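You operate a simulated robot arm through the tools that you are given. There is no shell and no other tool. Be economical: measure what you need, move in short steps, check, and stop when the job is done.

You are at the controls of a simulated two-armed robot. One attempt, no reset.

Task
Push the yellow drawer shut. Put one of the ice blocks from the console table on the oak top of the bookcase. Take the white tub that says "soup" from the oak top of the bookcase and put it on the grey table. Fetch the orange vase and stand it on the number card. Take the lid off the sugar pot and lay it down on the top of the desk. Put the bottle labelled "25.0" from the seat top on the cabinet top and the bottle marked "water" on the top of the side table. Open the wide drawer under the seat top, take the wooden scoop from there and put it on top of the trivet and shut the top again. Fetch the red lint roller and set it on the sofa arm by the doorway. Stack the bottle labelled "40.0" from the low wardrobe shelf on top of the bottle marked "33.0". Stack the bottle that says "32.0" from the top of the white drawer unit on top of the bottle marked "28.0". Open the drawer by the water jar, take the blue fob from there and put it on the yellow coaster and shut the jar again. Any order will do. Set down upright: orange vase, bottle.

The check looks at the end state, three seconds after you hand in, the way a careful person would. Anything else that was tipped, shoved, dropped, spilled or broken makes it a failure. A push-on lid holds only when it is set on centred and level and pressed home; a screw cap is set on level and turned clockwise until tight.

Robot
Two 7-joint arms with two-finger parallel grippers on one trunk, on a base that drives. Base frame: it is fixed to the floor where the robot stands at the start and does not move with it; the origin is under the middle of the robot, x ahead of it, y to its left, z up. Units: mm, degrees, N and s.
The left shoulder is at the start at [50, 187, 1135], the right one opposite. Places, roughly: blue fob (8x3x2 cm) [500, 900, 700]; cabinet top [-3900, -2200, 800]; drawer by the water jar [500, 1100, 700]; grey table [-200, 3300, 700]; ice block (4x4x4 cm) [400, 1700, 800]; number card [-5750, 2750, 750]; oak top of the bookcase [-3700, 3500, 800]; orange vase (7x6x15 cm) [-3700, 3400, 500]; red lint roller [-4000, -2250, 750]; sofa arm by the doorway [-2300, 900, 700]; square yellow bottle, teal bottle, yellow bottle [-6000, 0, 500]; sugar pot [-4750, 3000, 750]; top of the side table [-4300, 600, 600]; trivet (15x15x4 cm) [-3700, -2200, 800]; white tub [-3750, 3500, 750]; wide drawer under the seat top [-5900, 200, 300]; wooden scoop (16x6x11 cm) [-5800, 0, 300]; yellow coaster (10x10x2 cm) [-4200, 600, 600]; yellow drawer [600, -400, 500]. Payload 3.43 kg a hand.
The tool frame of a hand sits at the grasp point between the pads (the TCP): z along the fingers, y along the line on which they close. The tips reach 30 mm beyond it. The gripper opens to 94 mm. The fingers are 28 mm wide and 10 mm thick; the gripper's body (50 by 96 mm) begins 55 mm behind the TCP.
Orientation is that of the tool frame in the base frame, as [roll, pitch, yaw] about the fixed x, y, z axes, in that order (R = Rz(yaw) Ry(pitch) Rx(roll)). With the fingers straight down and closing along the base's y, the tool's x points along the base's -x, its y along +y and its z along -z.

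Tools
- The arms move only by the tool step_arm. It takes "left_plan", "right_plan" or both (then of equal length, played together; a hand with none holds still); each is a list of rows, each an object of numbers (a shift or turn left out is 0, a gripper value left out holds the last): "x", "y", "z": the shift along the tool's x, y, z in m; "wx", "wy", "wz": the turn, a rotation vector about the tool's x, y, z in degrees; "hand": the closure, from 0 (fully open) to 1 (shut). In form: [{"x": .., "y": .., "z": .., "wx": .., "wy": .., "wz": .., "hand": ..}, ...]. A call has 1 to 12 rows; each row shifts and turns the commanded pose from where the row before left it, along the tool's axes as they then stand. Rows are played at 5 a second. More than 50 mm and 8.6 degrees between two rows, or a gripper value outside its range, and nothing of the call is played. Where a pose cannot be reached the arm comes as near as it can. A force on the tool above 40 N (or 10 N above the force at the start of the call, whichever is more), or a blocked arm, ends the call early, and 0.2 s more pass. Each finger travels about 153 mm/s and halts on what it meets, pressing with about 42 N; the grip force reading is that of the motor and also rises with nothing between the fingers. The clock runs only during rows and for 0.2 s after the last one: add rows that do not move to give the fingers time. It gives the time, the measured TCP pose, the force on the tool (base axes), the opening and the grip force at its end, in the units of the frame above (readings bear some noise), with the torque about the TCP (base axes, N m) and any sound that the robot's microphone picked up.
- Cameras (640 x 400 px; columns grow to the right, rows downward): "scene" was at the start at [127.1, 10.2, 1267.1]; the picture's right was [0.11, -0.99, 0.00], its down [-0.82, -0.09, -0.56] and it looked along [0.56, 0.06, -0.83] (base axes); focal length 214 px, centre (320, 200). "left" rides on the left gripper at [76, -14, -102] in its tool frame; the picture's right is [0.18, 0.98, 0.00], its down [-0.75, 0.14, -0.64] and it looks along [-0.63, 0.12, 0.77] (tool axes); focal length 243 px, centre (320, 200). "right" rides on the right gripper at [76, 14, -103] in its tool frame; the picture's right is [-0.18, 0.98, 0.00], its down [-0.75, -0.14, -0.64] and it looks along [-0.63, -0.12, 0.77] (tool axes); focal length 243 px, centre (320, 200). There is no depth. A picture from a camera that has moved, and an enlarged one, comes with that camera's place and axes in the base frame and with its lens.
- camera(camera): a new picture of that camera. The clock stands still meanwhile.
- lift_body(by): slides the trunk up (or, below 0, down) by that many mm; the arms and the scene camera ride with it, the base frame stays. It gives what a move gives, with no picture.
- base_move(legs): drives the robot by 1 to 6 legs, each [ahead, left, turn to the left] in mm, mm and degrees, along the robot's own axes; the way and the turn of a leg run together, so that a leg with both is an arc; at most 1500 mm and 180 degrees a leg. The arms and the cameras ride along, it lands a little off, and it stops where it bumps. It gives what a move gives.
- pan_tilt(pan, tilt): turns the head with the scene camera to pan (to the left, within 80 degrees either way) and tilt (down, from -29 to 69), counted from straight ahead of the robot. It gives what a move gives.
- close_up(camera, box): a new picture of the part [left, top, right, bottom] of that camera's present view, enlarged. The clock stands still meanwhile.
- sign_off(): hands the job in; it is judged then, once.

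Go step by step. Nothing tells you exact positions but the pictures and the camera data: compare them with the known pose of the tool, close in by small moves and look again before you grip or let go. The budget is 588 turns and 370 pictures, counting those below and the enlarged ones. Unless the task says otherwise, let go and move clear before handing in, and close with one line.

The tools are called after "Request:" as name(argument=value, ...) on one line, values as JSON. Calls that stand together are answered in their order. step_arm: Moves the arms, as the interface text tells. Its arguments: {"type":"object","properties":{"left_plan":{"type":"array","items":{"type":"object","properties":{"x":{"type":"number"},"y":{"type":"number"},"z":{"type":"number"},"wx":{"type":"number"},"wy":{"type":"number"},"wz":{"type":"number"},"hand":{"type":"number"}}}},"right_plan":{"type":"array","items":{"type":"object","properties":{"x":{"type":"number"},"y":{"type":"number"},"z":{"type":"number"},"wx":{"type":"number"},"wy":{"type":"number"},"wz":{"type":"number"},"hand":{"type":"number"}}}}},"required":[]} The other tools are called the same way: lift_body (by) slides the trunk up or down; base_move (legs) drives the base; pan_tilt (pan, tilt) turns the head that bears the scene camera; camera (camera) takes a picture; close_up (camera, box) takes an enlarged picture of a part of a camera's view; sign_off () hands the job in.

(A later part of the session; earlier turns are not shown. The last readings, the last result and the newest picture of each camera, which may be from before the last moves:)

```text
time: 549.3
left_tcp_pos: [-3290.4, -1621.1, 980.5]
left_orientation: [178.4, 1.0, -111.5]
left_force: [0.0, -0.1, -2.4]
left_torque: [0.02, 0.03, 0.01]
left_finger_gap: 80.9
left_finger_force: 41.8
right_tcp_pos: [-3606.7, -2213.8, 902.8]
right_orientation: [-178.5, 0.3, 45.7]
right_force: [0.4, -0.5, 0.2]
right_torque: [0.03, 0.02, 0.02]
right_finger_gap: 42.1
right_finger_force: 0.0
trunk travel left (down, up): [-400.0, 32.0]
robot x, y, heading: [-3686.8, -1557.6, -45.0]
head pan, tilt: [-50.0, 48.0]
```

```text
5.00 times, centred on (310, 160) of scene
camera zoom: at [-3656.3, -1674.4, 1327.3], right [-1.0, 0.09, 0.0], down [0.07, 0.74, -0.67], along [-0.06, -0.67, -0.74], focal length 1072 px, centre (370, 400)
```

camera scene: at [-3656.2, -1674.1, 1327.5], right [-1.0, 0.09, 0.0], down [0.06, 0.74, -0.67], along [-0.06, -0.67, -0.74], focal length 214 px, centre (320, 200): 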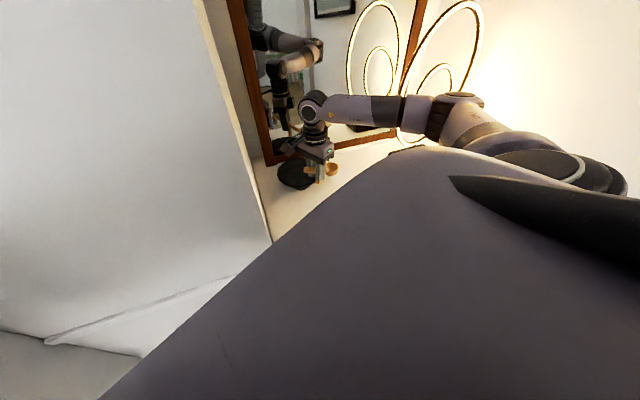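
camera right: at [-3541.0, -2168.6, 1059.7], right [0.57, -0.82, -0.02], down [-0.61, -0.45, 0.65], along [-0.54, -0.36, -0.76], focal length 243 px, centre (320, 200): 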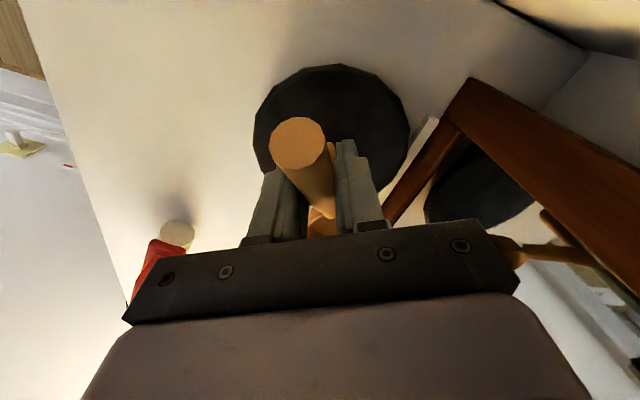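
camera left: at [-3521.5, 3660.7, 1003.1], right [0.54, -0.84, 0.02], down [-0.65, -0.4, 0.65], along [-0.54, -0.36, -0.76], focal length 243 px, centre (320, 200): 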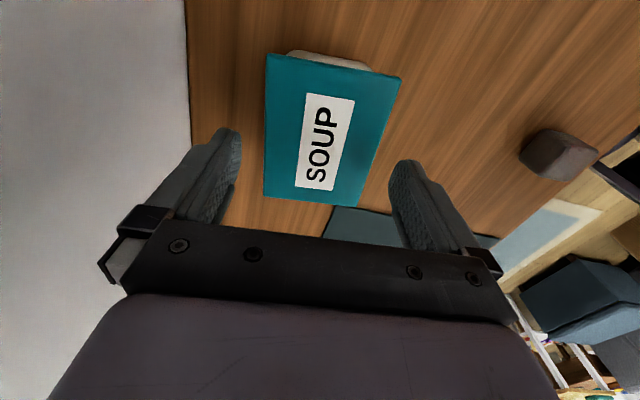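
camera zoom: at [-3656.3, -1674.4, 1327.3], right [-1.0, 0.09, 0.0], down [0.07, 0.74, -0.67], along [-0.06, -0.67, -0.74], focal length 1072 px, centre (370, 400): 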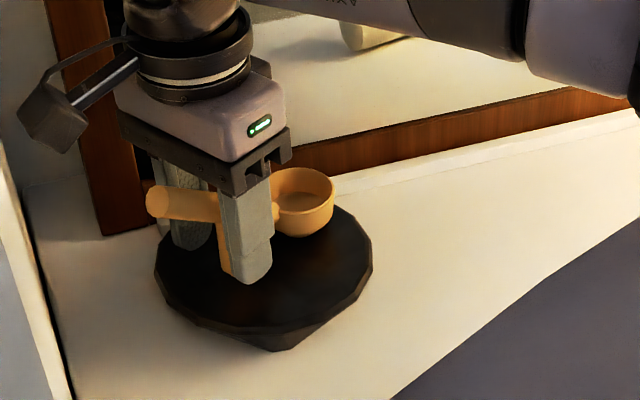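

Standing. I lift the hand straight up and look.

Request:
step_arm(right_plan=[{"z": -0.03}, {"z": -0.04}, {"z": -0.04}, {"z": -0.04}])

Request:
close_up(camera="scene", box=[250, 100, 370, 200])

Request:
camera(camera="right")

```text
time: 550.3
left_tcp_pos: [-3291.1, -1620.4, 980.1]
left_orientation: [178.5, 0.9, -111.6]
left_force: [-0.3, 1.0, -3.2]
left_torque: [-0.03, -0.01, -0.01]
left_finger_gap: 80.9
left_finger_force: 41.4
right_tcp_pos: [-3602.8, -2215.9, 1055.1]
right_orientation: [-178.7, 0.3, 45.7]
right_force: [0.1, 0.3, -0.7]
right_torque: [0.02, 0.0, 0.0]
right_finger_gap: 42.2
right_finger_force: 0.0
trunk travel left (down, up): [-400.0, 32.0]
robot x, y, heading: [-3684.2, -1558.7, -45.1]
head pan, tilt: [-50.0, 48.0]
```

```text
4.00 times, centred on (310, 150) of scene
camera zoom: at [-3656.2, -1673.6, 1327.5], right [-1.0, 0.09, 0.0], down [0.07, 0.74, -0.67], along [-0.06, -0.67, -0.74], focal length 858 px, centre (360, 400)
```

zoom: 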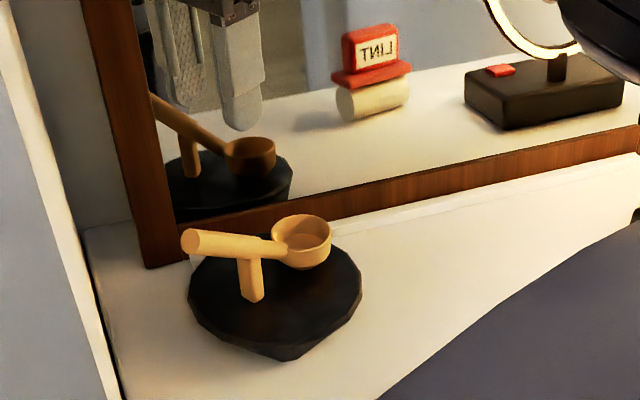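

```text
140 pictures are left
camera right: at [-3539.3, -2172.3, 1156.9], right [0.57, -0.82, -0.02], down [-0.61, -0.45, 0.65], along [-0.54, -0.36, -0.76], focal length 243 px, centre (320, 200)
```

right: 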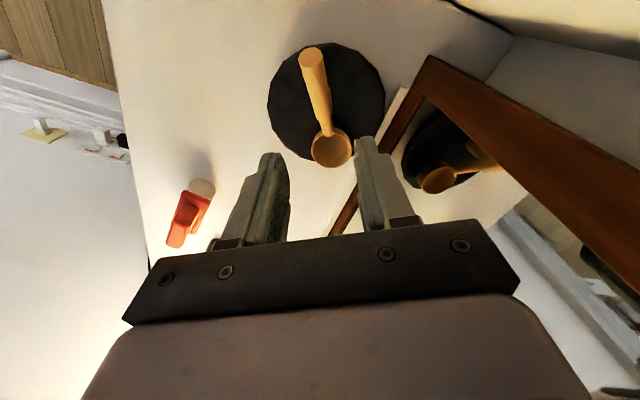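

The scoop stands on the trivet. I retreat, tuck the right hand, and go back to the seat to shut the drawer and fetch the 25.0 bottle.

Request:
base_move(legs=[[-135, 53, 0], [0, 0, -16], [-400, 200, 0]])

Request:
step_arm(right_plan=[{"x": 0.045, "hand": 1}, {"x": 0.045}, {"x": 0.045}, {"x": 0.045}, {"x": 0.045}, {"x": 0.045}, {"x": 0.045}])

Request:
pan_tilt(pan=0, tilt=35)

Request:
camera(camera="scene")

```text
time: 554.9
left_tcp_pos: [-3403.1, -1147.3, 980.3]
left_orientation: [178.6, 1.0, -127.1]
left_force: [0.3, 1.1, -2.2]
left_torque: [-0.08, 0.02, 0.01]
left_finger_gap: 81.2
left_finger_force: 42.0
right_tcp_pos: [-3867.0, -1635.8, 1054.9]
right_orientation: [-178.7, 0.3, 30.0]
right_force: [-0.3, -0.1, 0.3]
right_torque: [-0.01, -0.02, 0.0]
right_finger_gap: 42.5
right_finger_force: 0.0
trunk travel left (down, up): [-400.0, 32.0]
robot x, y, heading: [-3767.6, -980.7, -60.9]
head pan, tilt: [-50.0, 48.0]
```

```text
time: 556.5
left_tcp_pos: [-3402.2, -1148.5, 978.3]
left_orientation: [178.4, 0.9, -127.3]
left_force: [0.1, 0.0, -2.5]
left_torque: [-0.03, 0.05, 0.01]
left_finger_gap: 80.9
left_finger_force: 41.7
right_tcp_pos: [-3590.2, -1478.4, 1051.8]
right_orientation: [-178.6, 0.3, 30.0]
right_force: [-1.0, -0.1, 1.4]
right_torque: [-0.01, -0.02, -0.01]
right_finger_gap: 0.2
right_finger_force: 33.2
trunk travel left (down, up): [-400.0, 32.0]
robot x, y, heading: [-3771.2, -979.4, -60.8]
head pan, tilt: [-50.0, 48.0]
```

```text
time: 557.6
left_tcp_pos: [-3403.5, -1148.3, 979.6]
left_orientation: [178.5, 0.9, -127.3]
left_force: [0.8, 0.1, -1.6]
left_torque: [0.02, 0.02, 0.01]
left_finger_gap: 80.9
left_finger_force: 41.8
right_tcp_pos: [-3591.8, -1478.9, 1050.8]
right_orientation: [-178.6, 0.3, 30.0]
right_force: [0.2, 0.2, 0.7]
right_torque: [-0.01, -0.02, 0.01]
right_finger_gap: 0.0
right_finger_force: 33.4
trunk travel left (down, up): [-400.0, 32.0]
robot x, y, heading: [-3771.4, -977.2, -61.1]
head pan, tilt: [0.0, 35.0]
```

```text
139 pictures are left
camera scene: at [-3700.0, -1103.9, 1346.5], right [-0.87, -0.49, 0.0], down [-0.28, 0.5, -0.82], along [0.4, -0.71, -0.57], focal length 214 px, centre (320, 200)
```

scene: 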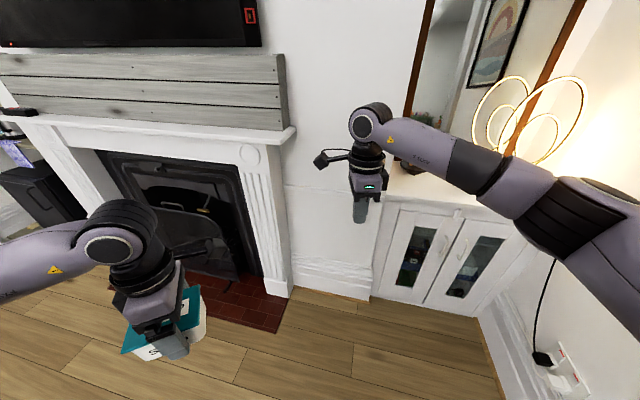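

Request:
base_move(legs=[[-200, 200, 0], [0, 0, -104], [684, -758, 0], [175, -558, 0]])

Request:
camera(camera="scene")

```text
time: 571.8
left_tcp_pos: [-5135.2, 9.7, 981.3]
left_orientation: [178.4, 1.0, 130.1]
left_force: [-0.3, 0.9, -3.0]
left_torque: [0.01, -0.01, -0.03]
left_finger_gap: 80.8
left_finger_force: 42.2
right_tcp_pos: [-5416.9, 265.4, 1050.9]
right_orientation: [-178.7, 0.3, -72.6]
right_force: [0.0, 0.0, 0.2]
right_torque: [-0.02, 0.02, 0.0]
right_finger_gap: 0.0
right_finger_force: 33.1
trunk travel left (down, up): [-400.0, 32.0]
robot x, y, heading: [-4888.1, 330.6, -163.6]
head pan, tilt: [0.0, 35.0]
```

```text
138 pictures are left
camera scene: at [-5031.1, 290.0, 1346.5], right [-0.28, 0.96, 0.0], down [0.55, 0.16, -0.82], along [-0.79, -0.23, -0.57], focal length 214 px, centre (320, 200)
```

scene: 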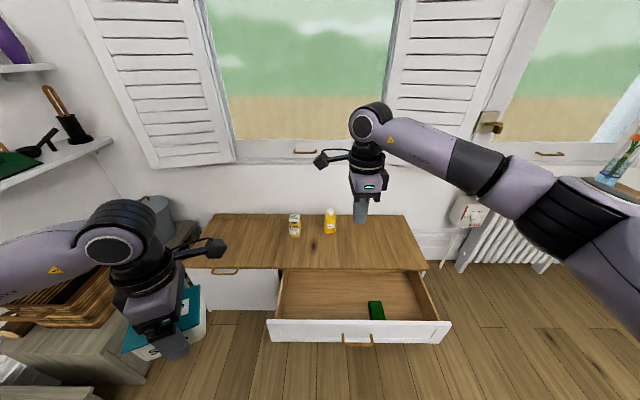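

I tilt the closed right hand 45° forward and lower it in front of the drawer panel.

Request:
base_move(legs=[[-50, 0, 0]])

Request:
step_arm(right_plan=[{"wx": -8.5}, {"wx": -8.5}, {"wx": -8.5}, {"wx": -8.5}, {"wx": -8.5}, {"wx": -2}])

Request:
lift_body(by=-400)

Request:
step_arm(right_plan=[{"z": 0.0318, "y": -0.0318}, {"z": 0.0318, "y": -0.0318}, {"z": 0.0318, "y": -0.0318}, {"z": 0.0318, "y": -0.0318}, {"z": 0.0318, "y": -0.0318}, {"z": 0.0318, "y": -0.0318}])

Request:
camera(camera="scene")

```text
time: 572.7
left_tcp_pos: [-5084.7, 23.9, 981.1]
left_orientation: [178.5, 0.9, 130.1]
left_force: [0.3, -0.1, -1.1]
left_torque: [0.05, 0.05, -0.02]
left_finger_gap: 81.0
left_finger_force: 42.0
right_tcp_pos: [-5366.6, 281.3, 1053.3]
right_orientation: [-178.7, 0.3, -72.7]
right_force: [0.3, 0.5, 0.1]
right_torque: [0.01, 0.03, -0.03]
right_finger_gap: 0.0
right_finger_force: 32.6
trunk travel left (down, up): [-400.0, 32.0]
robot x, y, heading: [-4836.7, 344.0, -163.7]
head pan, tilt: [0.0, 35.0]
```

```text
time: 574.1
left_tcp_pos: [-5086.4, 21.7, 980.3]
left_orientation: [178.4, 0.9, 129.9]
left_force: [-0.1, 0.5, -2.6]
left_torque: [0.02, 0.06, 0.0]
left_finger_gap: 80.7
left_finger_force: 41.6
right_tcp_pos: [-5368.2, 280.9, 1051.8]
right_orientation: [136.7, 0.2, -72.8]
right_force: [0.2, 0.4, -0.2]
right_torque: [-0.01, 0.01, 0.0]
right_finger_gap: 0.0
right_finger_force: 32.8
trunk travel left (down, up): [-400.0, 32.0]
robot x, y, heading: [-4842.7, 344.5, -163.4]
head pan, tilt: [0.0, 35.0]
```

```text
time: 577.9
left_tcp_pos: [-5086.3, 24.8, 580.8]
left_orientation: [178.5, 0.9, 130.1]
left_force: [0.5, 0.7, -2.3]
left_torque: [0.02, 0.01, 0.02]
left_finger_gap: 81.1
left_finger_force: 42.1
right_tcp_pos: [-5367.0, 279.9, 651.9]
right_orientation: [136.8, 0.4, -72.8]
right_force: [0.0, -0.9, -0.3]
right_torque: [-0.01, -0.03, -0.02]
right_finger_gap: 0.2
right_finger_force: 33.2
trunk travel left (down, up): [0.0, 432.0]
robot x, y, heading: [-4840.5, 345.0, -163.4]
head pan, tilt: [0.0, 35.0]
```

```text
time: 579.3
left_tcp_pos: [-5085.0, 23.0, 580.3]
left_orientation: [178.5, 0.9, 130.0]
left_force: [0.5, -0.9, -1.6]
left_torque: [0.02, 0.02, -0.02]
left_finger_gap: 81.0
left_finger_force: 42.2
right_tcp_pos: [-5357.9, 286.1, 383.0]
right_orientation: [136.8, 0.3, -72.7]
right_force: [0.0, 0.6, 0.3]
right_torque: [0.0, -0.02, -0.03]
right_finger_gap: 0.1
right_finger_force: 33.5
trunk travel left (down, up): [0.0, 432.0]
robot x, y, heading: [-4836.7, 340.1, -163.6]
head pan, tilt: [0.0, 35.0]
```

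```text
137 pictures are left
camera scene: at [-4982.1, 304.3, 946.5], right [-0.28, 0.96, 0.0], down [0.55, 0.16, -0.82], along [-0.79, -0.23, -0.57], focal length 214 px, centre (320, 200)
```

scene: 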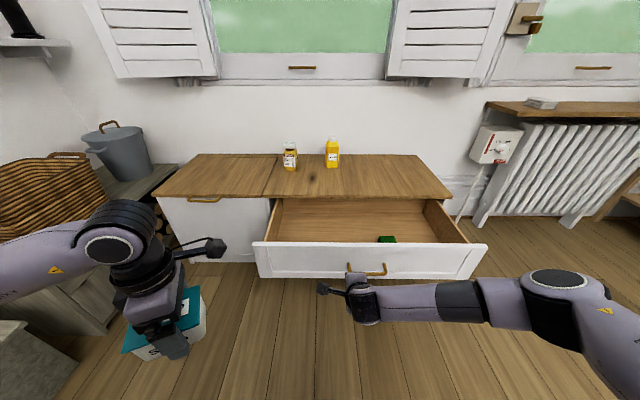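

I shift 30 mm left of the handle and push with the base.

Request:
step_arm(right_plan=[{"x": 0.03}])

Request:
base_move(legs=[[150, 0, 0], [180, 0, 0]])

Request:
camera(camera="scene")

```text
time: 579.7
left_tcp_pos: [-5086.0, 24.3, 579.6]
left_orientation: [178.5, 1.1, 130.2]
left_force: [0.5, -0.4, -3.1]
left_torque: [0.02, 0.03, 0.02]
left_finger_gap: 81.1
left_finger_force: 41.5
right_tcp_pos: [-5349.4, 256.8, 382.8]
right_orientation: [136.7, 0.3, -72.8]
right_force: [0.5, -0.4, -0.4]
right_torque: [0.0, 0.01, -0.01]
right_finger_gap: 0.2
right_finger_force: 33.1
trunk travel left (down, up): [0.0, 432.0]
robot x, y, heading: [-4836.7, 341.8, -163.8]
head pan, tilt: [0.0, 35.0]
```

```text
time: 582.2
left_tcp_pos: [-5400.5, -70.4, 580.2]
left_orientation: [178.5, 1.0, 130.1]
left_force: [-0.4, 0.0, -3.1]
left_torque: [0.02, 0.0, 0.04]
left_finger_gap: 81.1
left_finger_force: 42.0
right_tcp_pos: [-5664.0, 162.1, 381.3]
right_orientation: [136.8, 0.3, -72.6]
right_force: [4.0, 2.7, -2.0]
right_torque: [0.01, -0.12, -0.08]
right_finger_gap: 0.0
right_finger_force: 32.6
trunk travel left (down, up): [0.0, 432.0]
robot x, y, heading: [-5154.5, 250.2, -163.5]
head pan, tilt: [0.0, 35.0]
```

```text
136 pictures are left
camera scene: at [-5296.9, 210.2, 946.3], right [-0.29, 0.96, 0.0], down [0.55, 0.16, -0.82], along [-0.78, -0.24, -0.57], focal length 214 px, centre (320, 200)
```

scene: 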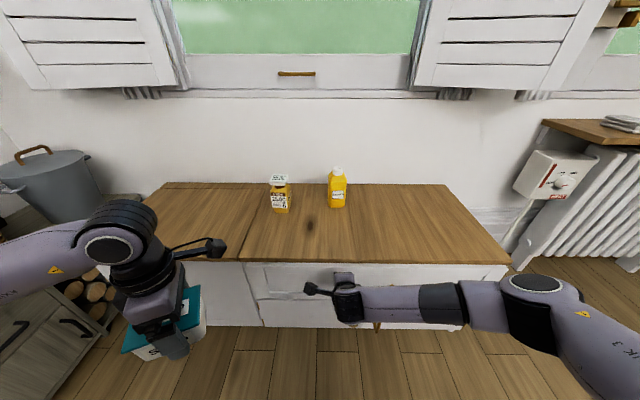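

Nearly closed. I push the last bit with the arm until it stops.

Request:
step_arm(right_plan=[{"z": 0.0071, "y": 0.0071}, {"z": 0.0071, "y": 0.0071}, {"z": 0.0071, "y": 0.0071}, {"z": 0.0071, "y": 0.0071}, {"z": 0.0071, "y": 0.0071}])

Request:
close_up(camera="scene", box=[220, 220, 520, 350])

```text
time: 582.6
left_tcp_pos: [-5399.4, -68.4, 579.7]
left_orientation: [178.4, 1.0, 130.1]
left_force: [1.0, -0.1, -1.7]
left_torque: [0.04, 0.02, 0.02]
left_finger_gap: 81.0
left_finger_force: 42.3
right_tcp_pos: [-5663.2, 159.9, 380.9]
right_orientation: [137.5, 0.3, -72.6]
right_force: [4.5, 1.6, 3.9]
right_torque: [0.06, 0.08, -0.04]
right_finger_gap: 0.0
right_finger_force: 32.2
trunk travel left (down, up): [0.0, 432.0]
robot x, y, heading: [-5154.3, 248.5, -163.5]
head pan, tilt: [0.0, 35.0]
stopped in row 1 (right hand): the force on the tool passed its limit (the readings are from after the stop); the commanded pose is now the measured one
```

```text
2.13 times, centred on (370, 285) of scene
camera zoom: at [-5296.2, 210.6, 946.5], right [-0.29, 0.96, 0.0], down [0.55, 0.16, -0.82], along [-0.79, -0.23, -0.57], focal length 458 px, centre (213, 19)
```

zoom: 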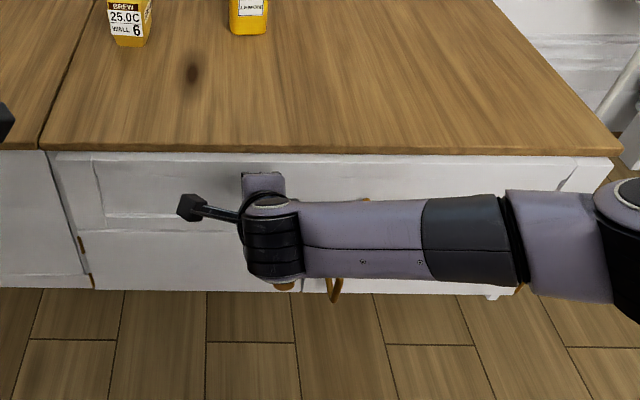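

I back off, raise and look at whether it is flush.

Request:
base_move(legs=[[-150, 0, 0]])

Request:
lift_body(by=250)

Request:
pan_tilt(pan=0, tilt=45)

Request:
close_up(camera="scene", box=[200, 110, 440, 260])

```text
time: 583.9
left_tcp_pos: [-5260.0, -27.9, 579.3]
left_orientation: [178.5, 1.0, 130.2]
left_force: [-1.2, -0.3, -2.8]
left_torque: [0.04, 0.04, -0.01]
left_finger_gap: 80.9
left_finger_force: 42.1
right_tcp_pos: [-5524.7, 202.3, 379.8]
right_orientation: [137.6, 0.4, -72.7]
right_force: [0.4, -1.3, 0.2]
right_torque: [-0.02, 0.01, -0.01]
right_finger_gap: 0.1
right_finger_force: 32.8
trunk travel left (down, up): [0.0, 432.0]
robot x, y, heading: [-5015.3, 292.0, -163.4]
head pan, tilt: [0.0, 35.0]
```

```text
time: 586.5
left_tcp_pos: [-5258.7, -26.9, 830.1]
left_orientation: [178.4, 0.9, 130.2]
left_force: [-0.6, -0.1, -3.6]
left_torque: [0.02, 0.07, 0.0]
left_finger_gap: 81.0
left_finger_force: 41.7
right_tcp_pos: [-5523.3, 202.5, 630.5]
right_orientation: [137.6, 0.3, -72.5]
right_force: [1.0, -0.1, -0.9]
right_torque: [0.01, -0.04, -0.01]
right_finger_gap: 0.1
right_finger_force: 32.7
trunk travel left (down, up): [-250.0, 182.0]
robot x, y, heading: [-5011.8, 289.9, -163.3]
head pan, tilt: [0.0, 35.0]
```

```text
time: 587.2
left_tcp_pos: [-5259.6, -28.3, 829.6]
left_orientation: [178.4, 1.0, 130.2]
left_force: [0.3, 0.5, -2.8]
left_torque: [0.01, 0.03, -0.02]
left_finger_gap: 81.2
left_finger_force: 41.5
right_tcp_pos: [-5522.8, 203.7, 630.4]
right_orientation: [137.5, 0.3, -72.7]
right_force: [0.3, 0.2, -1.0]
right_torque: [0.0, -0.01, 0.0]
right_finger_gap: 0.4
right_finger_force: 32.6
trunk travel left (down, up): [-250.0, 182.0]
robot x, y, heading: [-5011.0, 294.1, -163.4]
head pan, tilt: [0.0, 45.0]
```

```text
2.67 times, centred on (320, 185) of scene
camera zoom: at [-5149.4, 254.5, 1181.7], right [-0.29, 0.96, 0.0], down [0.68, 0.2, -0.71], along [-0.68, -0.2, -0.71], focal length 572 px, centre (320, 240)
```

zoom: 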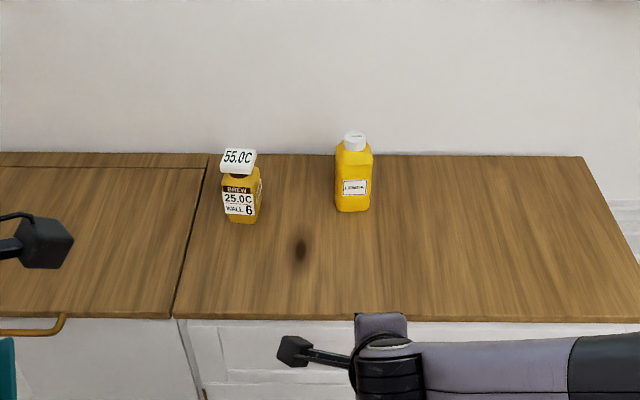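

The drawer is flush. Now the 25.0 bottle near (-5878,-112): I restore the right hand to pointing down and drive in.

Request:
step_arm(right_plan=[{"wx": 8.5, "hand": 0}, {"wx": 8.5}, {"wx": 8.5}, {"wx": 8.5}, {"wx": 8.5}, {"wz": -8.5}, {"wz": -8.5}, {"wz": -8.5}, {"wz": -8.5}, {"wz": -8.5}, {"wz": -8.5}, {"wz": -8.5}])

Request:
step_arm(right_plan=[{"wz": -8.5}, {"wz": -8.5}, {"wz": -8.5}, {"wz": -3}])

Request:
lift_body(by=70)

Request:
base_move(legs=[[340, 208, -0.7]])

Request:
camera(camera="right")

Request:
camera(camera="scene")

```text
time: 589.8
left_tcp_pos: [-5259.0, -27.8, 830.3]
left_orientation: [178.3, 0.9, 130.2]
left_force: [0.6, 0.9, -2.7]
left_torque: [-0.02, 0.03, 0.02]
left_finger_gap: 81.2
left_finger_force: 42.4
right_tcp_pos: [-5523.3, 203.3, 630.7]
right_orientation: [-179.8, 0.2, -12.9]
right_force: [-0.6, -0.1, 0.5]
right_torque: [-0.04, 0.02, 0.03]
right_finger_gap: 93.9
right_finger_force: 0.1
trunk travel left (down, up): [-250.0, 182.0]
robot x, y, heading: [-5010.3, 291.8, -163.3]
head pan, tilt: [0.0, 45.0]
```

```text
time: 590.8
left_tcp_pos: [-5258.5, -27.4, 830.6]
left_orientation: [178.4, 1.0, 130.1]
left_force: [0.1, 0.5, -2.0]
left_torque: [0.05, 0.02, 0.01]
left_finger_gap: 81.0
left_finger_force: 42.0
right_tcp_pos: [-5524.1, 202.9, 630.3]
right_orientation: [-179.7, 0.1, 15.4]
right_force: [-0.1, -0.3, -0.8]
right_torque: [0.0, 0.05, -0.01]
right_finger_gap: 93.8
right_finger_force: 0.1
trunk travel left (down, up): [-250.0, 182.0]
robot x, y, heading: [-5013.0, 290.8, -163.3]
head pan, tilt: [0.0, 45.0]
```

```text
time: 591.9
left_tcp_pos: [-5260.5, -26.2, 898.5]
left_orientation: [178.4, 1.0, 130.1]
left_force: [0.7, 0.3, -2.1]
left_torque: [0.04, 0.04, -0.02]
left_finger_gap: 81.0
left_finger_force: 42.3
right_tcp_pos: [-5523.6, 203.6, 701.0]
right_orientation: [-179.7, 0.0, 15.3]
right_force: [0.5, -0.9, -1.3]
right_torque: [0.0, 0.0, -0.06]
right_finger_gap: 94.0
right_finger_force: 0.0
trunk travel left (down, up): [-320.0, 112.0]
robot x, y, heading: [-5011.6, 290.8, -163.6]
head pan, tilt: [0.0, 45.0]
```

```text
time: 594.4
left_tcp_pos: [-5530.6, -315.9, 898.9]
left_orientation: [178.4, 1.1, 129.3]
left_force: [0.0, 0.2, -2.7]
left_torque: [0.03, 0.02, 0.04]
left_finger_gap: 81.1
left_finger_force: 41.7
right_tcp_pos: [-5791.0, -79.7, 700.6]
right_orientation: [-179.6, 0.0, 14.3]
right_force: [0.4, 0.0, -0.3]
right_torque: [0.0, 0.01, 0.02]
right_finger_gap: 94.1
right_finger_force: 0.0
trunk travel left (down, up): [-320.0, 112.0]
robot x, y, heading: [-5277.0, 3.0, -164.2]
head pan, tilt: [0.0, 45.0]
```

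```text
133 pictures are left
camera right: at [-5714.6, -75.2, 803.4], right [0.07, -1.0, -0.01], down [-0.76, -0.05, 0.64], along [-0.64, -0.04, -0.77], focal length 243 px, centre (320, 200)
```

right: 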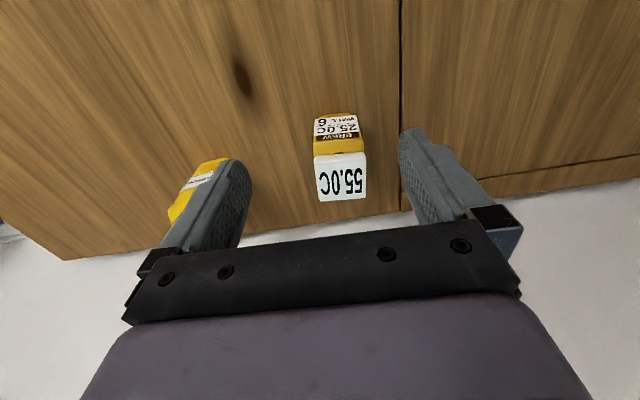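

```text
132 pictures are left
camera scene: at [-5415.9, -34.7, 1251.6], right [-0.27, 0.96, 0.0], down [0.68, 0.19, -0.71], along [-0.68, -0.19, -0.71], focal length 214 px, centre (320, 200)
```

scene: 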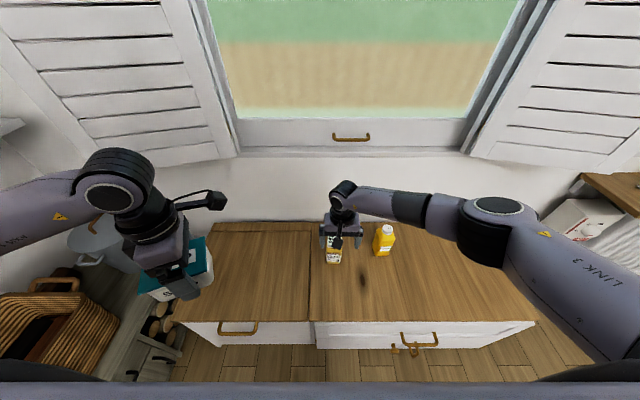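

The cap is centred near (-5872,-109), top z ≈ 573. I lower the trunk 80 mm and reach over it.

Request:
lift_body(by=-75)

Request:
step_arm(right_plan=[{"wz": 5, "x": -0.02, "y": 0.004}, {"x": -0.033, "y": 0.006}, {"x": -0.032, "y": 0.0055}])

Request:
camera(camera="right")

```text
time: 595.5
left_tcp_pos: [-5529.8, -314.5, 824.9]
left_orientation: [178.3, 1.0, 129.3]
left_force: [-0.4, 0.1, -2.5]
left_torque: [0.04, 0.02, -0.01]
left_finger_gap: 80.9
left_finger_force: 41.8
right_tcp_pos: [-5791.2, -79.7, 625.7]
right_orientation: [-179.6, 0.1, 14.4]
right_force: [-0.5, -0.2, 0.6]
right_torque: [-0.02, 0.01, -0.01]
right_finger_gap: 93.9
right_finger_force: 0.0
trunk travel left (down, up): [-245.0, 187.0]
robot x, y, heading: [-5273.4, 6.6, -164.5]
head pan, tilt: [0.0, 45.0]
```

```text
time: 596.3
left_tcp_pos: [-5529.8, -316.0, 824.7]
left_orientation: [178.5, 1.1, 129.3]
left_force: [-0.6, -0.3, -3.4]
left_torque: [0.04, 0.02, 0.01]
left_finger_gap: 80.7
left_finger_force: 42.0
right_tcp_pos: [-5829.6, -97.8, 626.4]
right_orientation: [-179.7, 0.0, 9.6]
right_force: [-0.4, -0.1, -0.2]
right_torque: [0.04, 0.0, 0.01]
right_finger_gap: 93.9
right_finger_force: 0.1
right hand out of reach, approached as far as the arm can: row 2, 3
trunk travel left (down, up): [-245.0, 187.0]
robot x, y, heading: [-5278.9, -2.9, -164.3]
head pan, tilt: [0.0, 45.0]
```

```text
131 pictures are left
camera right: at [-5752.7, -99.2, 729.4], right [-0.02, -1.0, 0.0], down [-0.77, 0.01, 0.64], along [-0.64, 0.02, -0.77], focal length 243 px, centre (320, 200)
```

right: 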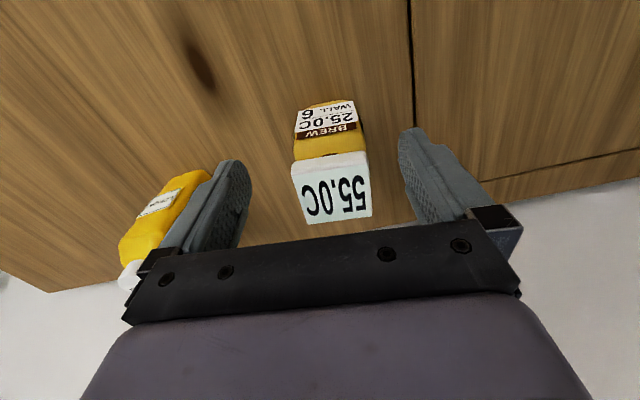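

Request:
step_arm(right_plan=[{"z": -0.045}, {"z": -0.045}, {"z": -0.045}])

Request:
lift_body(by=-145)

Request:
step_arm(right_plan=[{"x": -0.022, "y": 0.004}, {"x": -0.022, "y": 0.004}])

Request:
camera(camera="right")

```text
time: 597.1
left_tcp_pos: [-5531.5, -314.7, 824.1]
left_orientation: [178.3, 1.0, 129.3]
left_force: [-0.1, -1.1, -3.3]
left_torque: [0.0, 0.03, 0.02]
left_finger_gap: 80.9
left_finger_force: 41.3
right_tcp_pos: [-5830.4, -96.2, 763.5]
right_orientation: [-179.6, 0.0, 9.3]
right_force: [-0.2, -0.3, -0.5]
right_torque: [0.01, -0.05, -0.02]
right_finger_gap: 93.8
right_finger_force: 0.0
trunk travel left (down, up): [-245.0, 187.0]
robot x, y, heading: [-5280.1, -1.5, -164.0]
head pan, tilt: [0.0, 45.0]
```

```text
time: 598.8
left_tcp_pos: [-5529.5, -316.4, 679.5]
left_orientation: [178.3, 1.0, 129.2]
left_force: [0.1, 0.4, -2.9]
left_torque: [0.01, 0.03, 0.01]
left_finger_gap: 81.3
left_finger_force: 41.8
right_tcp_pos: [-5830.0, -96.7, 617.4]
right_orientation: [-179.7, 0.1, 9.3]
right_force: [1.0, 0.7, 0.5]
right_torque: [0.01, -0.03, -0.04]
right_finger_gap: 94.2
right_finger_force: 0.2
trunk travel left (down, up): [-100.0, 332.0]
robot x, y, heading: [-5279.4, 4.3, -164.4]
head pan, tilt: [0.0, 45.0]
```

```text
time: 599.4
left_tcp_pos: [-5530.3, -314.6, 679.7]
left_orientation: [178.5, 1.0, 129.3]
left_force: [-0.7, 0.1, -2.3]
left_torque: [-0.01, 0.03, 0.0]
left_finger_gap: 81.0
left_finger_force: 42.2
right_tcp_pos: [-5862.1, -107.8, 617.1]
right_orientation: [-179.7, -0.1, 9.5]
right_force: [0.0, 0.6, -0.4]
right_torque: [0.0, -0.02, 0.0]
right_finger_gap: 93.8
right_finger_force: 0.0
right hand out of reach, approached as far as the arm can: row 2
trunk travel left (down, up): [-100.0, 332.0]
robot x, y, heading: [-5279.6, 2.4, -164.4]
head pan, tilt: [0.0, 45.0]
```

```text
130 pictures are left
camera right: at [-5785.4, -109.1, 719.4], right [-0.02, -1.0, 0.0], down [-0.77, 0.01, 0.64], along [-0.64, 0.02, -0.77], focal length 243 px, centre (320, 200)
```

right: 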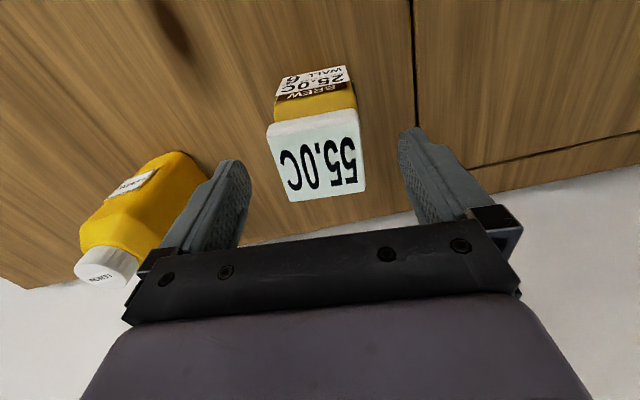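

Well aligned; 7 mm more forward, then down to z ≈ 529 and grip.

Request:
base_move(legs=[[9, 0, 0]])

Request:
step_arm(right_plan=[{"z": 0.03}, {"z": 0.02}])

Request:
camera(camera="right")

```text
time: 600.1
left_tcp_pos: [-5538.6, -317.1, 679.6]
left_orientation: [178.4, 0.9, 129.3]
left_force: [0.7, 0.9, -2.2]
left_torque: [0.03, -0.01, -0.01]
left_finger_gap: 81.1
left_finger_force: 42.4
right_tcp_pos: [-5870.0, -110.0, 616.2]
right_orientation: [-179.7, 0.1, 9.4]
right_force: [-0.5, -0.2, -0.4]
right_torque: [-0.03, 0.0, 0.01]
right_finger_gap: 94.0
right_finger_force: 0.1
trunk travel left (down, up): [-100.0, 332.0]
robot x, y, heading: [-5287.0, -0.5, -164.3]
head pan, tilt: [0.0, 45.0]
```

```text
time: 600.7
left_tcp_pos: [-5539.2, -317.6, 680.1]
left_orientation: [178.5, 1.1, 129.4]
left_force: [0.8, -0.3, -2.1]
left_torque: [0.02, 0.02, -0.03]
left_finger_gap: 81.1
left_finger_force: 42.2
right_tcp_pos: [-5868.0, -106.7, 565.8]
right_orientation: [-179.7, 0.1, 9.5]
right_force: [-0.6, -0.1, 0.1]
right_torque: [0.03, 0.0, 0.02]
right_finger_gap: 94.0
right_finger_force: 0.0
right hand out of reach, approached as far as the arm can: row 2
trunk travel left (down, up): [-100.0, 332.0]
robot x, y, heading: [-5293.4, 0.2, -164.4]
head pan, tilt: [0.0, 45.0]
```

```text
129 pictures are left
camera right: at [-5791.1, -109.0, 667.9], right [-0.02, -1.0, -0.01], down [-0.76, 0.01, 0.64], along [-0.64, 0.02, -0.76], focal length 243 px, centre (320, 200)
```

right: 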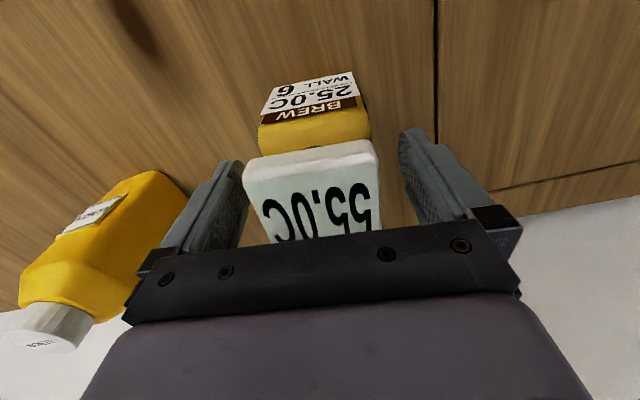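

Request:
lift_body(by=-36)

Request:
camera(camera="right")

```text
time: 601.5
left_tcp_pos: [-5537.3, -317.2, 644.4]
left_orientation: [178.5, 0.9, 129.3]
left_force: [-0.8, -0.3, -2.3]
left_torque: [0.03, 0.0, 0.0]
left_finger_gap: 80.9
left_finger_force: 42.0
right_tcp_pos: [-5868.3, -108.3, 536.8]
right_orientation: [-179.8, 0.6, 9.4]
right_force: [6.6, 5.6, 39.6]
right_torque: [-0.35, -0.6, 0.13]
right_finger_gap: 94.0
right_finger_force: 0.0
trunk travel left (down, up): [-64.0, 368.0]
robot x, y, heading: [-5288.2, -4.5, -164.3]
head pan, tilt: [0.0, 45.0]
```

```text
128 pictures are left
camera right: at [-5790.7, -109.5, 638.8], right [-0.02, -1.0, 0.0], down [-0.76, 0.01, 0.65], along [-0.65, 0.01, -0.76], focal length 243 px, centre (320, 200)
```

right: 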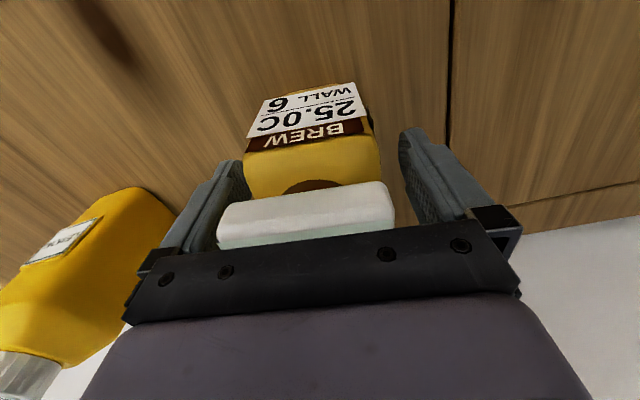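

The palm touched the cap. I rise 4 mm, shift 6 mm and close.

Request:
lift_body(by=5)

Request:
step_arm(right_plan=[{"y": -0.006}, {"hand": 1}, {}, {}])

Request:
lift_body(by=200)

Request:
camera(camera="right")

```text
time: 602.1
left_tcp_pos: [-5538.0, -317.4, 649.6]
left_orientation: [178.4, 0.8, 129.3]
left_force: [0.4, 0.8, -3.0]
left_torque: [0.01, 0.02, 0.02]
left_finger_gap: 80.8
left_finger_force: 42.1
right_tcp_pos: [-5868.9, -108.1, 536.4]
right_orientation: [-179.7, 0.5, 9.3]
right_force: [-0.5, -0.9, 21.2]
right_torque: [-0.23, -0.46, 0.05]
right_finger_gap: 93.8
right_finger_force: 0.0
trunk travel left (down, up): [-69.0, 363.0]
robot x, y, heading: [-5288.4, -3.3, -164.2]
head pan, tilt: [0.0, 45.0]
```

```text
time: 603.1
left_tcp_pos: [-5537.9, -317.6, 650.5]
left_orientation: [178.5, 0.9, 129.3]
left_force: [0.3, -0.6, -2.4]
left_torque: [0.0, 0.04, -0.05]
left_finger_gap: 81.0
left_finger_force: 42.3
right_tcp_pos: [-5868.3, -102.8, 536.7]
right_orientation: [-179.8, 0.2, 9.6]
right_force: [1.0, -9.5, 20.8]
right_torque: [-0.69, -0.39, -0.08]
right_finger_gap: 62.3
right_finger_force: 41.7
trunk travel left (down, up): [-69.0, 363.0]
robot x, y, heading: [-5288.2, -0.3, -164.5]
head pan, tilt: [0.0, 45.0]
```

```text
time: 605.2
left_tcp_pos: [-5538.7, -317.7, 848.0]
left_orientation: [178.5, 0.9, 129.3]
left_force: [0.0, 0.8, -3.0]
left_torque: [0.05, 0.02, -0.03]
left_finger_gap: 80.8
left_finger_force: 41.5
right_tcp_pos: [-5868.7, -101.0, 734.0]
right_orientation: [-179.6, 0.1, 9.4]
right_force: [-0.5, -0.4, -3.1]
right_torque: [0.02, 0.01, 0.01]
right_finger_gap: 62.2
right_finger_force: 41.5
trunk travel left (down, up): [-269.0, 163.0]
robot x, y, heading: [-5286.8, -1.6, -164.4]
head pan, tilt: [0.0, 45.0]
```

```text
127 pictures are left
camera right: at [-5791.7, -103.1, 836.7], right [-0.02, -1.0, -0.01], down [-0.77, 0.01, 0.64], along [-0.64, 0.02, -0.77], focal length 243 px, centre (320, 200)
```

right: 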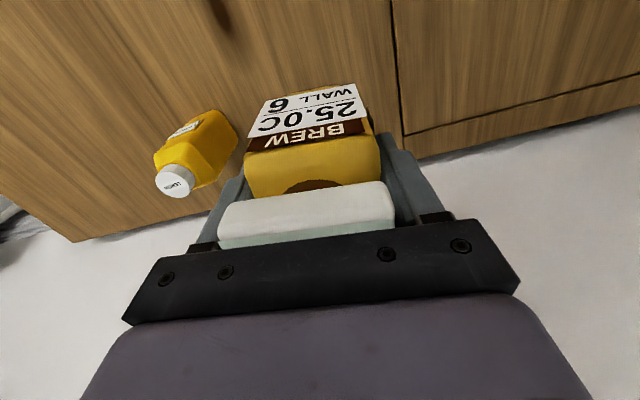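

The 25.0 bottle is held. I raise up and drive back to the alcove.

Request:
lift_body(by=160)

Request:
base_move(legs=[[-670, 341, 0], [-676, 765, 0], [0, 0, 104]])

Request:
step_arm(right_plan=[{"x": 0.02, "y": -0.03, "z": -0.02}, {"x": 0.02, "y": -0.03, "z": -0.02}, {"x": 0.02, "y": -0.03, "z": -0.02}, {"x": 0.02, "y": -0.03, "z": -0.02}, {"x": 0.02, "y": -0.03, "z": -0.02}, {"x": 0.02, "y": -0.04}, {"x": 0.02, "y": -0.04}, {"y": -0.045}, {"y": -0.045}, {"y": -0.045}])

Request:
pan_tilt(pan=-20, tilt=35)

Request:
camera(camera="scene")

```text
time: 607.1
left_tcp_pos: [-5538.6, -317.1, 1008.0]
left_orientation: [178.4, 1.0, 129.3]
left_force: [0.0, 0.3, -3.7]
left_torque: [0.02, 0.03, 0.03]
left_finger_gap: 81.0
left_finger_force: 41.6
right_tcp_pos: [-5867.8, -101.7, 893.7]
right_orientation: [-179.7, 0.0, 9.4]
right_force: [-0.4, -0.3, -3.6]
right_torque: [0.01, 0.04, 0.04]
right_finger_gap: 62.1
right_finger_force: 41.8
trunk travel left (down, up): [-429.0, 3.0]
robot x, y, heading: [-5288.7, -0.2, -164.1]
head pan, tilt: [0.0, 45.0]
```

```text
time: 620.4
left_tcp_pos: [-3317.4, -866.0, 1007.9]
left_orientation: [178.5, 0.9, -127.4]
left_force: [0.1, -0.6, -3.0]
left_torque: [-0.03, 0.04, -0.02]
left_finger_gap: 81.0
left_finger_force: 42.2
right_tcp_pos: [-3452.8, -1235.9, 894.5]
right_orientation: [-179.7, 0.1, 112.6]
right_force: [0.8, -0.5, -3.4]
right_torque: [0.0, 0.02, -0.01]
right_finger_gap: 62.2
right_finger_force: 42.3
trunk travel left (down, up): [-429.0, 3.0]
robot x, y, heading: [-3684.7, -694.8, -61.4]
head pan, tilt: [0.0, 45.0]
```

```text
time: 622.6
left_tcp_pos: [-3317.0, -865.8, 1009.0]
left_orientation: [178.4, 1.0, -127.6]
left_force: [0.3, 0.1, -2.5]
left_torque: [-0.08, 0.03, 0.0]
left_finger_gap: 81.0
left_finger_force: 42.6
right_tcp_pos: [-3847.0, -1246.9, 997.5]
right_orientation: [-179.9, 0.1, 112.8]
right_force: [-0.3, -0.5, -3.3]
right_torque: [-0.02, -0.02, 0.01]
right_finger_gap: 62.4
right_finger_force: 42.0
trunk travel left (down, up): [-429.0, 3.0]
robot x, y, heading: [-3681.1, -694.0, -61.3]
head pan, tilt: [0.0, 45.0]
```

```text
time: 623.5
left_tcp_pos: [-3316.1, -864.8, 1008.8]
left_orientation: [178.4, 1.0, -127.5]
left_force: [0.3, 0.0, -2.6]
left_torque: [0.0, 0.05, 0.0]
left_finger_gap: 81.1
left_finger_force: 42.4
right_tcp_pos: [-3845.9, -1244.9, 997.3]
right_orientation: [-179.8, 0.0, 112.6]
right_force: [-0.2, -0.3, -3.0]
right_torque: [-0.04, 0.0, 0.01]
right_finger_gap: 62.0
right_finger_force: 41.9
trunk travel left (down, up): [-429.0, 3.0]
robot x, y, heading: [-3683.2, -692.7, -61.2]
head pan, tilt: [-20.0, 35.0]
```

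```text
126 pictures are left
camera scene: at [-3642.6, -829.3, 1375.4], right [-0.99, -0.16, 0.0], down [-0.09, 0.57, -0.82], along [0.13, -0.81, -0.57], focal length 214 px, centre (320, 200)
```

scene: 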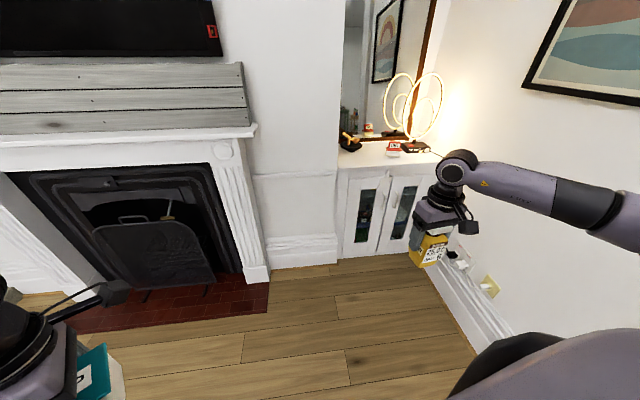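

I enter as before, with the right hand out to the side, and stop over the cabinet's front middle.

Request:
base_move(legs=[[607, -408, 0], [0, 0, 11], [88, -74, 0]])

Request:
pan_tilt(pan=-45, tilt=45)

Request:
camera(camera="scene")

Request:
camera(camera="right")

```text
time: 629.0
left_tcp_pos: [-3359.6, -1639.5, 1009.5]
left_orientation: [178.4, 1.1, -116.8]
left_force: [-0.5, -0.4, -2.6]
left_torque: [-0.01, 0.01, 0.01]
left_finger_gap: 80.9
left_finger_force: 42.1
right_tcp_pos: [-3809.0, -2110.5, 996.4]
right_orientation: [-179.8, -0.1, 123.1]
right_force: [0.3, -0.9, -3.8]
right_torque: [-0.03, 0.04, 0.03]
right_finger_gap: 61.8
right_finger_force: 42.2
trunk travel left (down, up): [-429.0, 3.0]
robot x, y, heading: [-3751.3, -1536.1, -50.5]
head pan, tilt: [-20.0, 35.0]
```

```text
time: 629.9
left_tcp_pos: [-3359.3, -1639.4, 1009.0]
left_orientation: [178.4, 0.9, -116.9]
left_force: [-0.3, -0.6, -2.5]
left_torque: [-0.06, 0.01, -0.03]
left_finger_gap: 81.2
left_finger_force: 42.2
right_tcp_pos: [-3808.3, -2111.1, 997.2]
right_orientation: [-179.7, 0.0, 123.1]
right_force: [-0.8, 0.2, -3.1]
right_torque: [0.03, 0.01, 0.05]
right_finger_gap: 62.0
right_finger_force: 42.0
trunk travel left (down, up): [-429.0, 3.0]
robot x, y, heading: [-3748.9, -1533.8, -50.3]
head pan, tilt: [-45.0, 45.0]
```

```text
125 pictures are left
camera scene: at [-3722.5, -1660.4, 1360.7], right [-1.0, 0.1, 0.0], down [0.07, 0.7, -0.71], along [-0.07, -0.7, -0.71], focal length 214 px, centre (320, 200)
```

scene: 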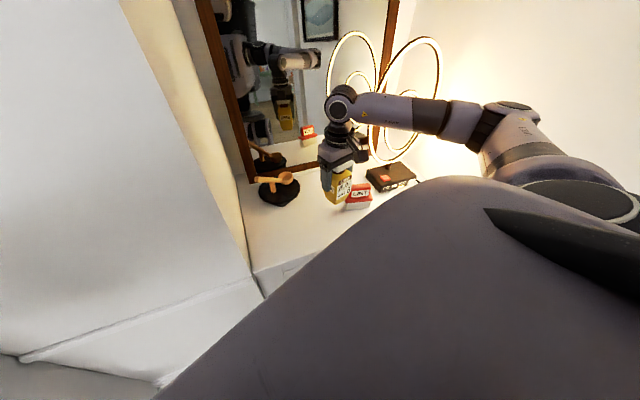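

```text
124 pictures are left
camera right: at [-3839.0, -2038.1, 1099.8], right [0.92, 0.38, -0.01], down [0.3, -0.71, 0.64], along [0.24, -0.6, -0.77], focal length 243 px, centre (320, 200)
```

right: 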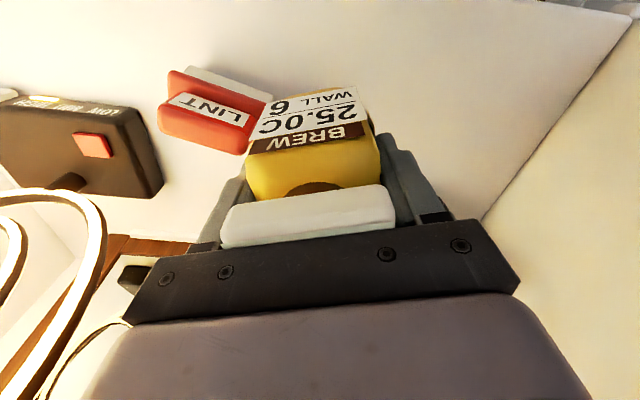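

The lint roller is close on the west side. I shift the bottle about 60 mm east to open space and check.

Request:
step_arm(right_plan=[{"x": -0.011, "y": 0.028}, {"x": -0.011, "y": 0.027}, {"z": 0.03}])

Request:
camera(camera="right")

Request:
close_up(camera="scene", box=[230, 110, 430, 250])

```text
time: 630.7
left_tcp_pos: [-3358.4, -1639.0, 1009.6]
left_orientation: [178.3, 1.0, -116.9]
left_force: [0.5, 0.8, -3.5]
left_torque: [-0.04, 0.03, -0.02]
left_finger_gap: 81.2
left_finger_force: 41.6
right_tcp_pos: [-3751.0, -2100.0, 966.7]
right_orientation: [-179.7, 0.1, 123.2]
right_force: [0.3, -0.7, -3.4]
right_torque: [-0.02, 0.0, -0.01]
right_finger_gap: 62.0
right_finger_force: 41.3
trunk travel left (down, up): [-429.0, 3.0]
robot x, y, heading: [-3749.0, -1534.3, -50.5]
head pan, tilt: [-45.0, 45.0]
```

```text
123 pictures are left
camera right: at [-3781.0, -2027.5, 1069.1], right [0.92, 0.38, 0.0], down [0.3, -0.71, 0.64], along [0.24, -0.6, -0.77], focal length 243 px, centre (320, 200)
```

right: 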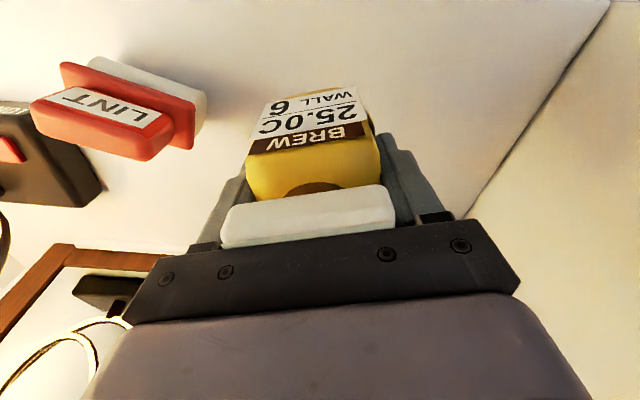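

```text
2.86 times, centred on (330, 180) of scene
camera zoom: at [-3722.9, -1660.7, 1360.6], right [-1.0, 0.1, 0.0], down [0.07, 0.7, -0.71], along [-0.07, -0.7, -0.71], focal length 613 px, centre (291, 257)
```

zoom: 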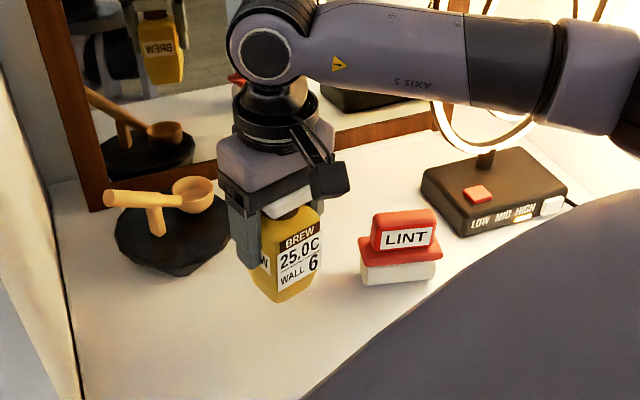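

Clear on all sides. I lower the bottle.

Request:
step_arm(right_plan=[{"z": 0.03}, {"z": 0.025}])

Request:
close_up(camera="scene", box=[230, 110, 430, 250])

```text
time: 631.3
left_tcp_pos: [-3359.4, -1638.1, 1008.1]
left_orientation: [178.3, 1.1, -116.9]
left_force: [-0.4, -0.4, -3.3]
left_torque: [-0.05, 0.02, 0.02]
left_finger_gap: 81.2
left_finger_force: 41.9
right_tcp_pos: [-3750.9, -2099.3, 912.2]
right_orientation: [-179.6, 0.1, 123.2]
right_force: [0.2, -0.3, -3.3]
right_torque: [0.0, 0.0, 0.0]
right_finger_gap: 62.1
right_finger_force: 42.1
trunk travel left (down, up): [-429.0, 3.0]
robot x, y, heading: [-3749.3, -1536.9, -50.4]
head pan, tilt: [-45.0, 45.0]
```

```text
2.86 times, centred on (330, 180) of scene
camera zoom: at [-3722.5, -1660.4, 1360.7], right [-1.0, 0.1, 0.0], down [0.07, 0.7, -0.71], along [-0.07, -0.7, -0.71], focal length 613 px, centre (291, 257)
```

zoom: 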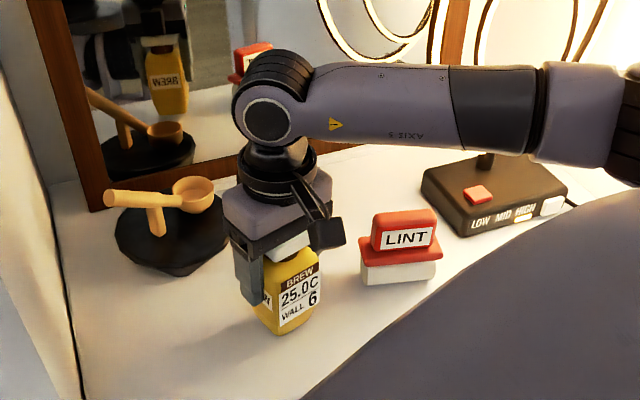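

Request:
step_arm(right_plan=[{"z": 0.006}, {"z": 0.005}])

Request:
step_arm(right_plan=[{"z": 0.003}, {"z": 0.003}])

Request:
step_arm(right_plan=[{"z": 0.003}, {"z": 0.002}])

```text
time: 631.9
left_tcp_pos: [-3359.7, -1639.2, 1007.9]
left_orientation: [178.4, 1.1, -116.9]
left_force: [0.5, -0.7, -1.7]
left_torque: [-0.02, 0.01, -0.06]
left_finger_gap: 81.2
left_finger_force: 41.9
right_tcp_pos: [-3751.4, -2098.7, 902.1]
right_orientation: [-179.7, 0.1, 123.3]
right_force: [-0.3, 0.2, -0.6]
right_torque: [0.0, -0.05, 0.02]
right_finger_gap: 62.1
right_finger_force: 42.2
trunk travel left (down, up): [-429.0, 3.0]
robot x, y, heading: [-3751.4, -1536.8, -50.7]
head pan, tilt: [-45.0, 45.0]
```

```text
time: 632.5
left_tcp_pos: [-3359.7, -1636.3, 1010.4]
left_orientation: [178.4, 0.8, -116.9]
left_force: [0.7, 0.5, -2.6]
left_torque: [-0.03, 0.0, -0.01]
left_finger_gap: 81.0
left_finger_force: 42.2
right_tcp_pos: [-3752.3, -2099.7, 899.9]
right_orientation: [-179.6, 0.6, 123.0]
right_force: [-10.9, 2.2, 37.6]
right_torque: [1.02, 0.28, 0.2]
right_finger_gap: 62.4
right_finger_force: 42.5
trunk travel left (down, up): [-429.0, 3.0]
robot x, y, heading: [-3749.3, -1535.1, -50.4]
head pan, tilt: [-45.0, 45.0]
```

```text
time: 632.8
left_tcp_pos: [-3359.6, -1636.8, 1007.5]
left_orientation: [178.4, 0.9, -116.8]
left_force: [-0.7, -0.3, -2.7]
left_torque: [-0.03, -0.03, 0.01]
left_finger_gap: 80.9
left_finger_force: 42.3
right_tcp_pos: [-3751.0, -2100.6, 900.4]
right_orientation: [-179.8, 0.7, 123.0]
right_force: [-4.2, 4.5, 20.9]
right_torque: [0.99, 0.49, 0.08]
right_finger_gap: 62.2
right_finger_force: 41.5
trunk travel left (down, up): [-429.0, 3.0]
robot x, y, heading: [-3751.4, -1537.2, -50.4]
head pan, tilt: [-45.0, 45.0]
stopped in row 1 (right hand): the force on the tool passed its limit (the readings are from after the stop); the commanded pose is now the measured one
```

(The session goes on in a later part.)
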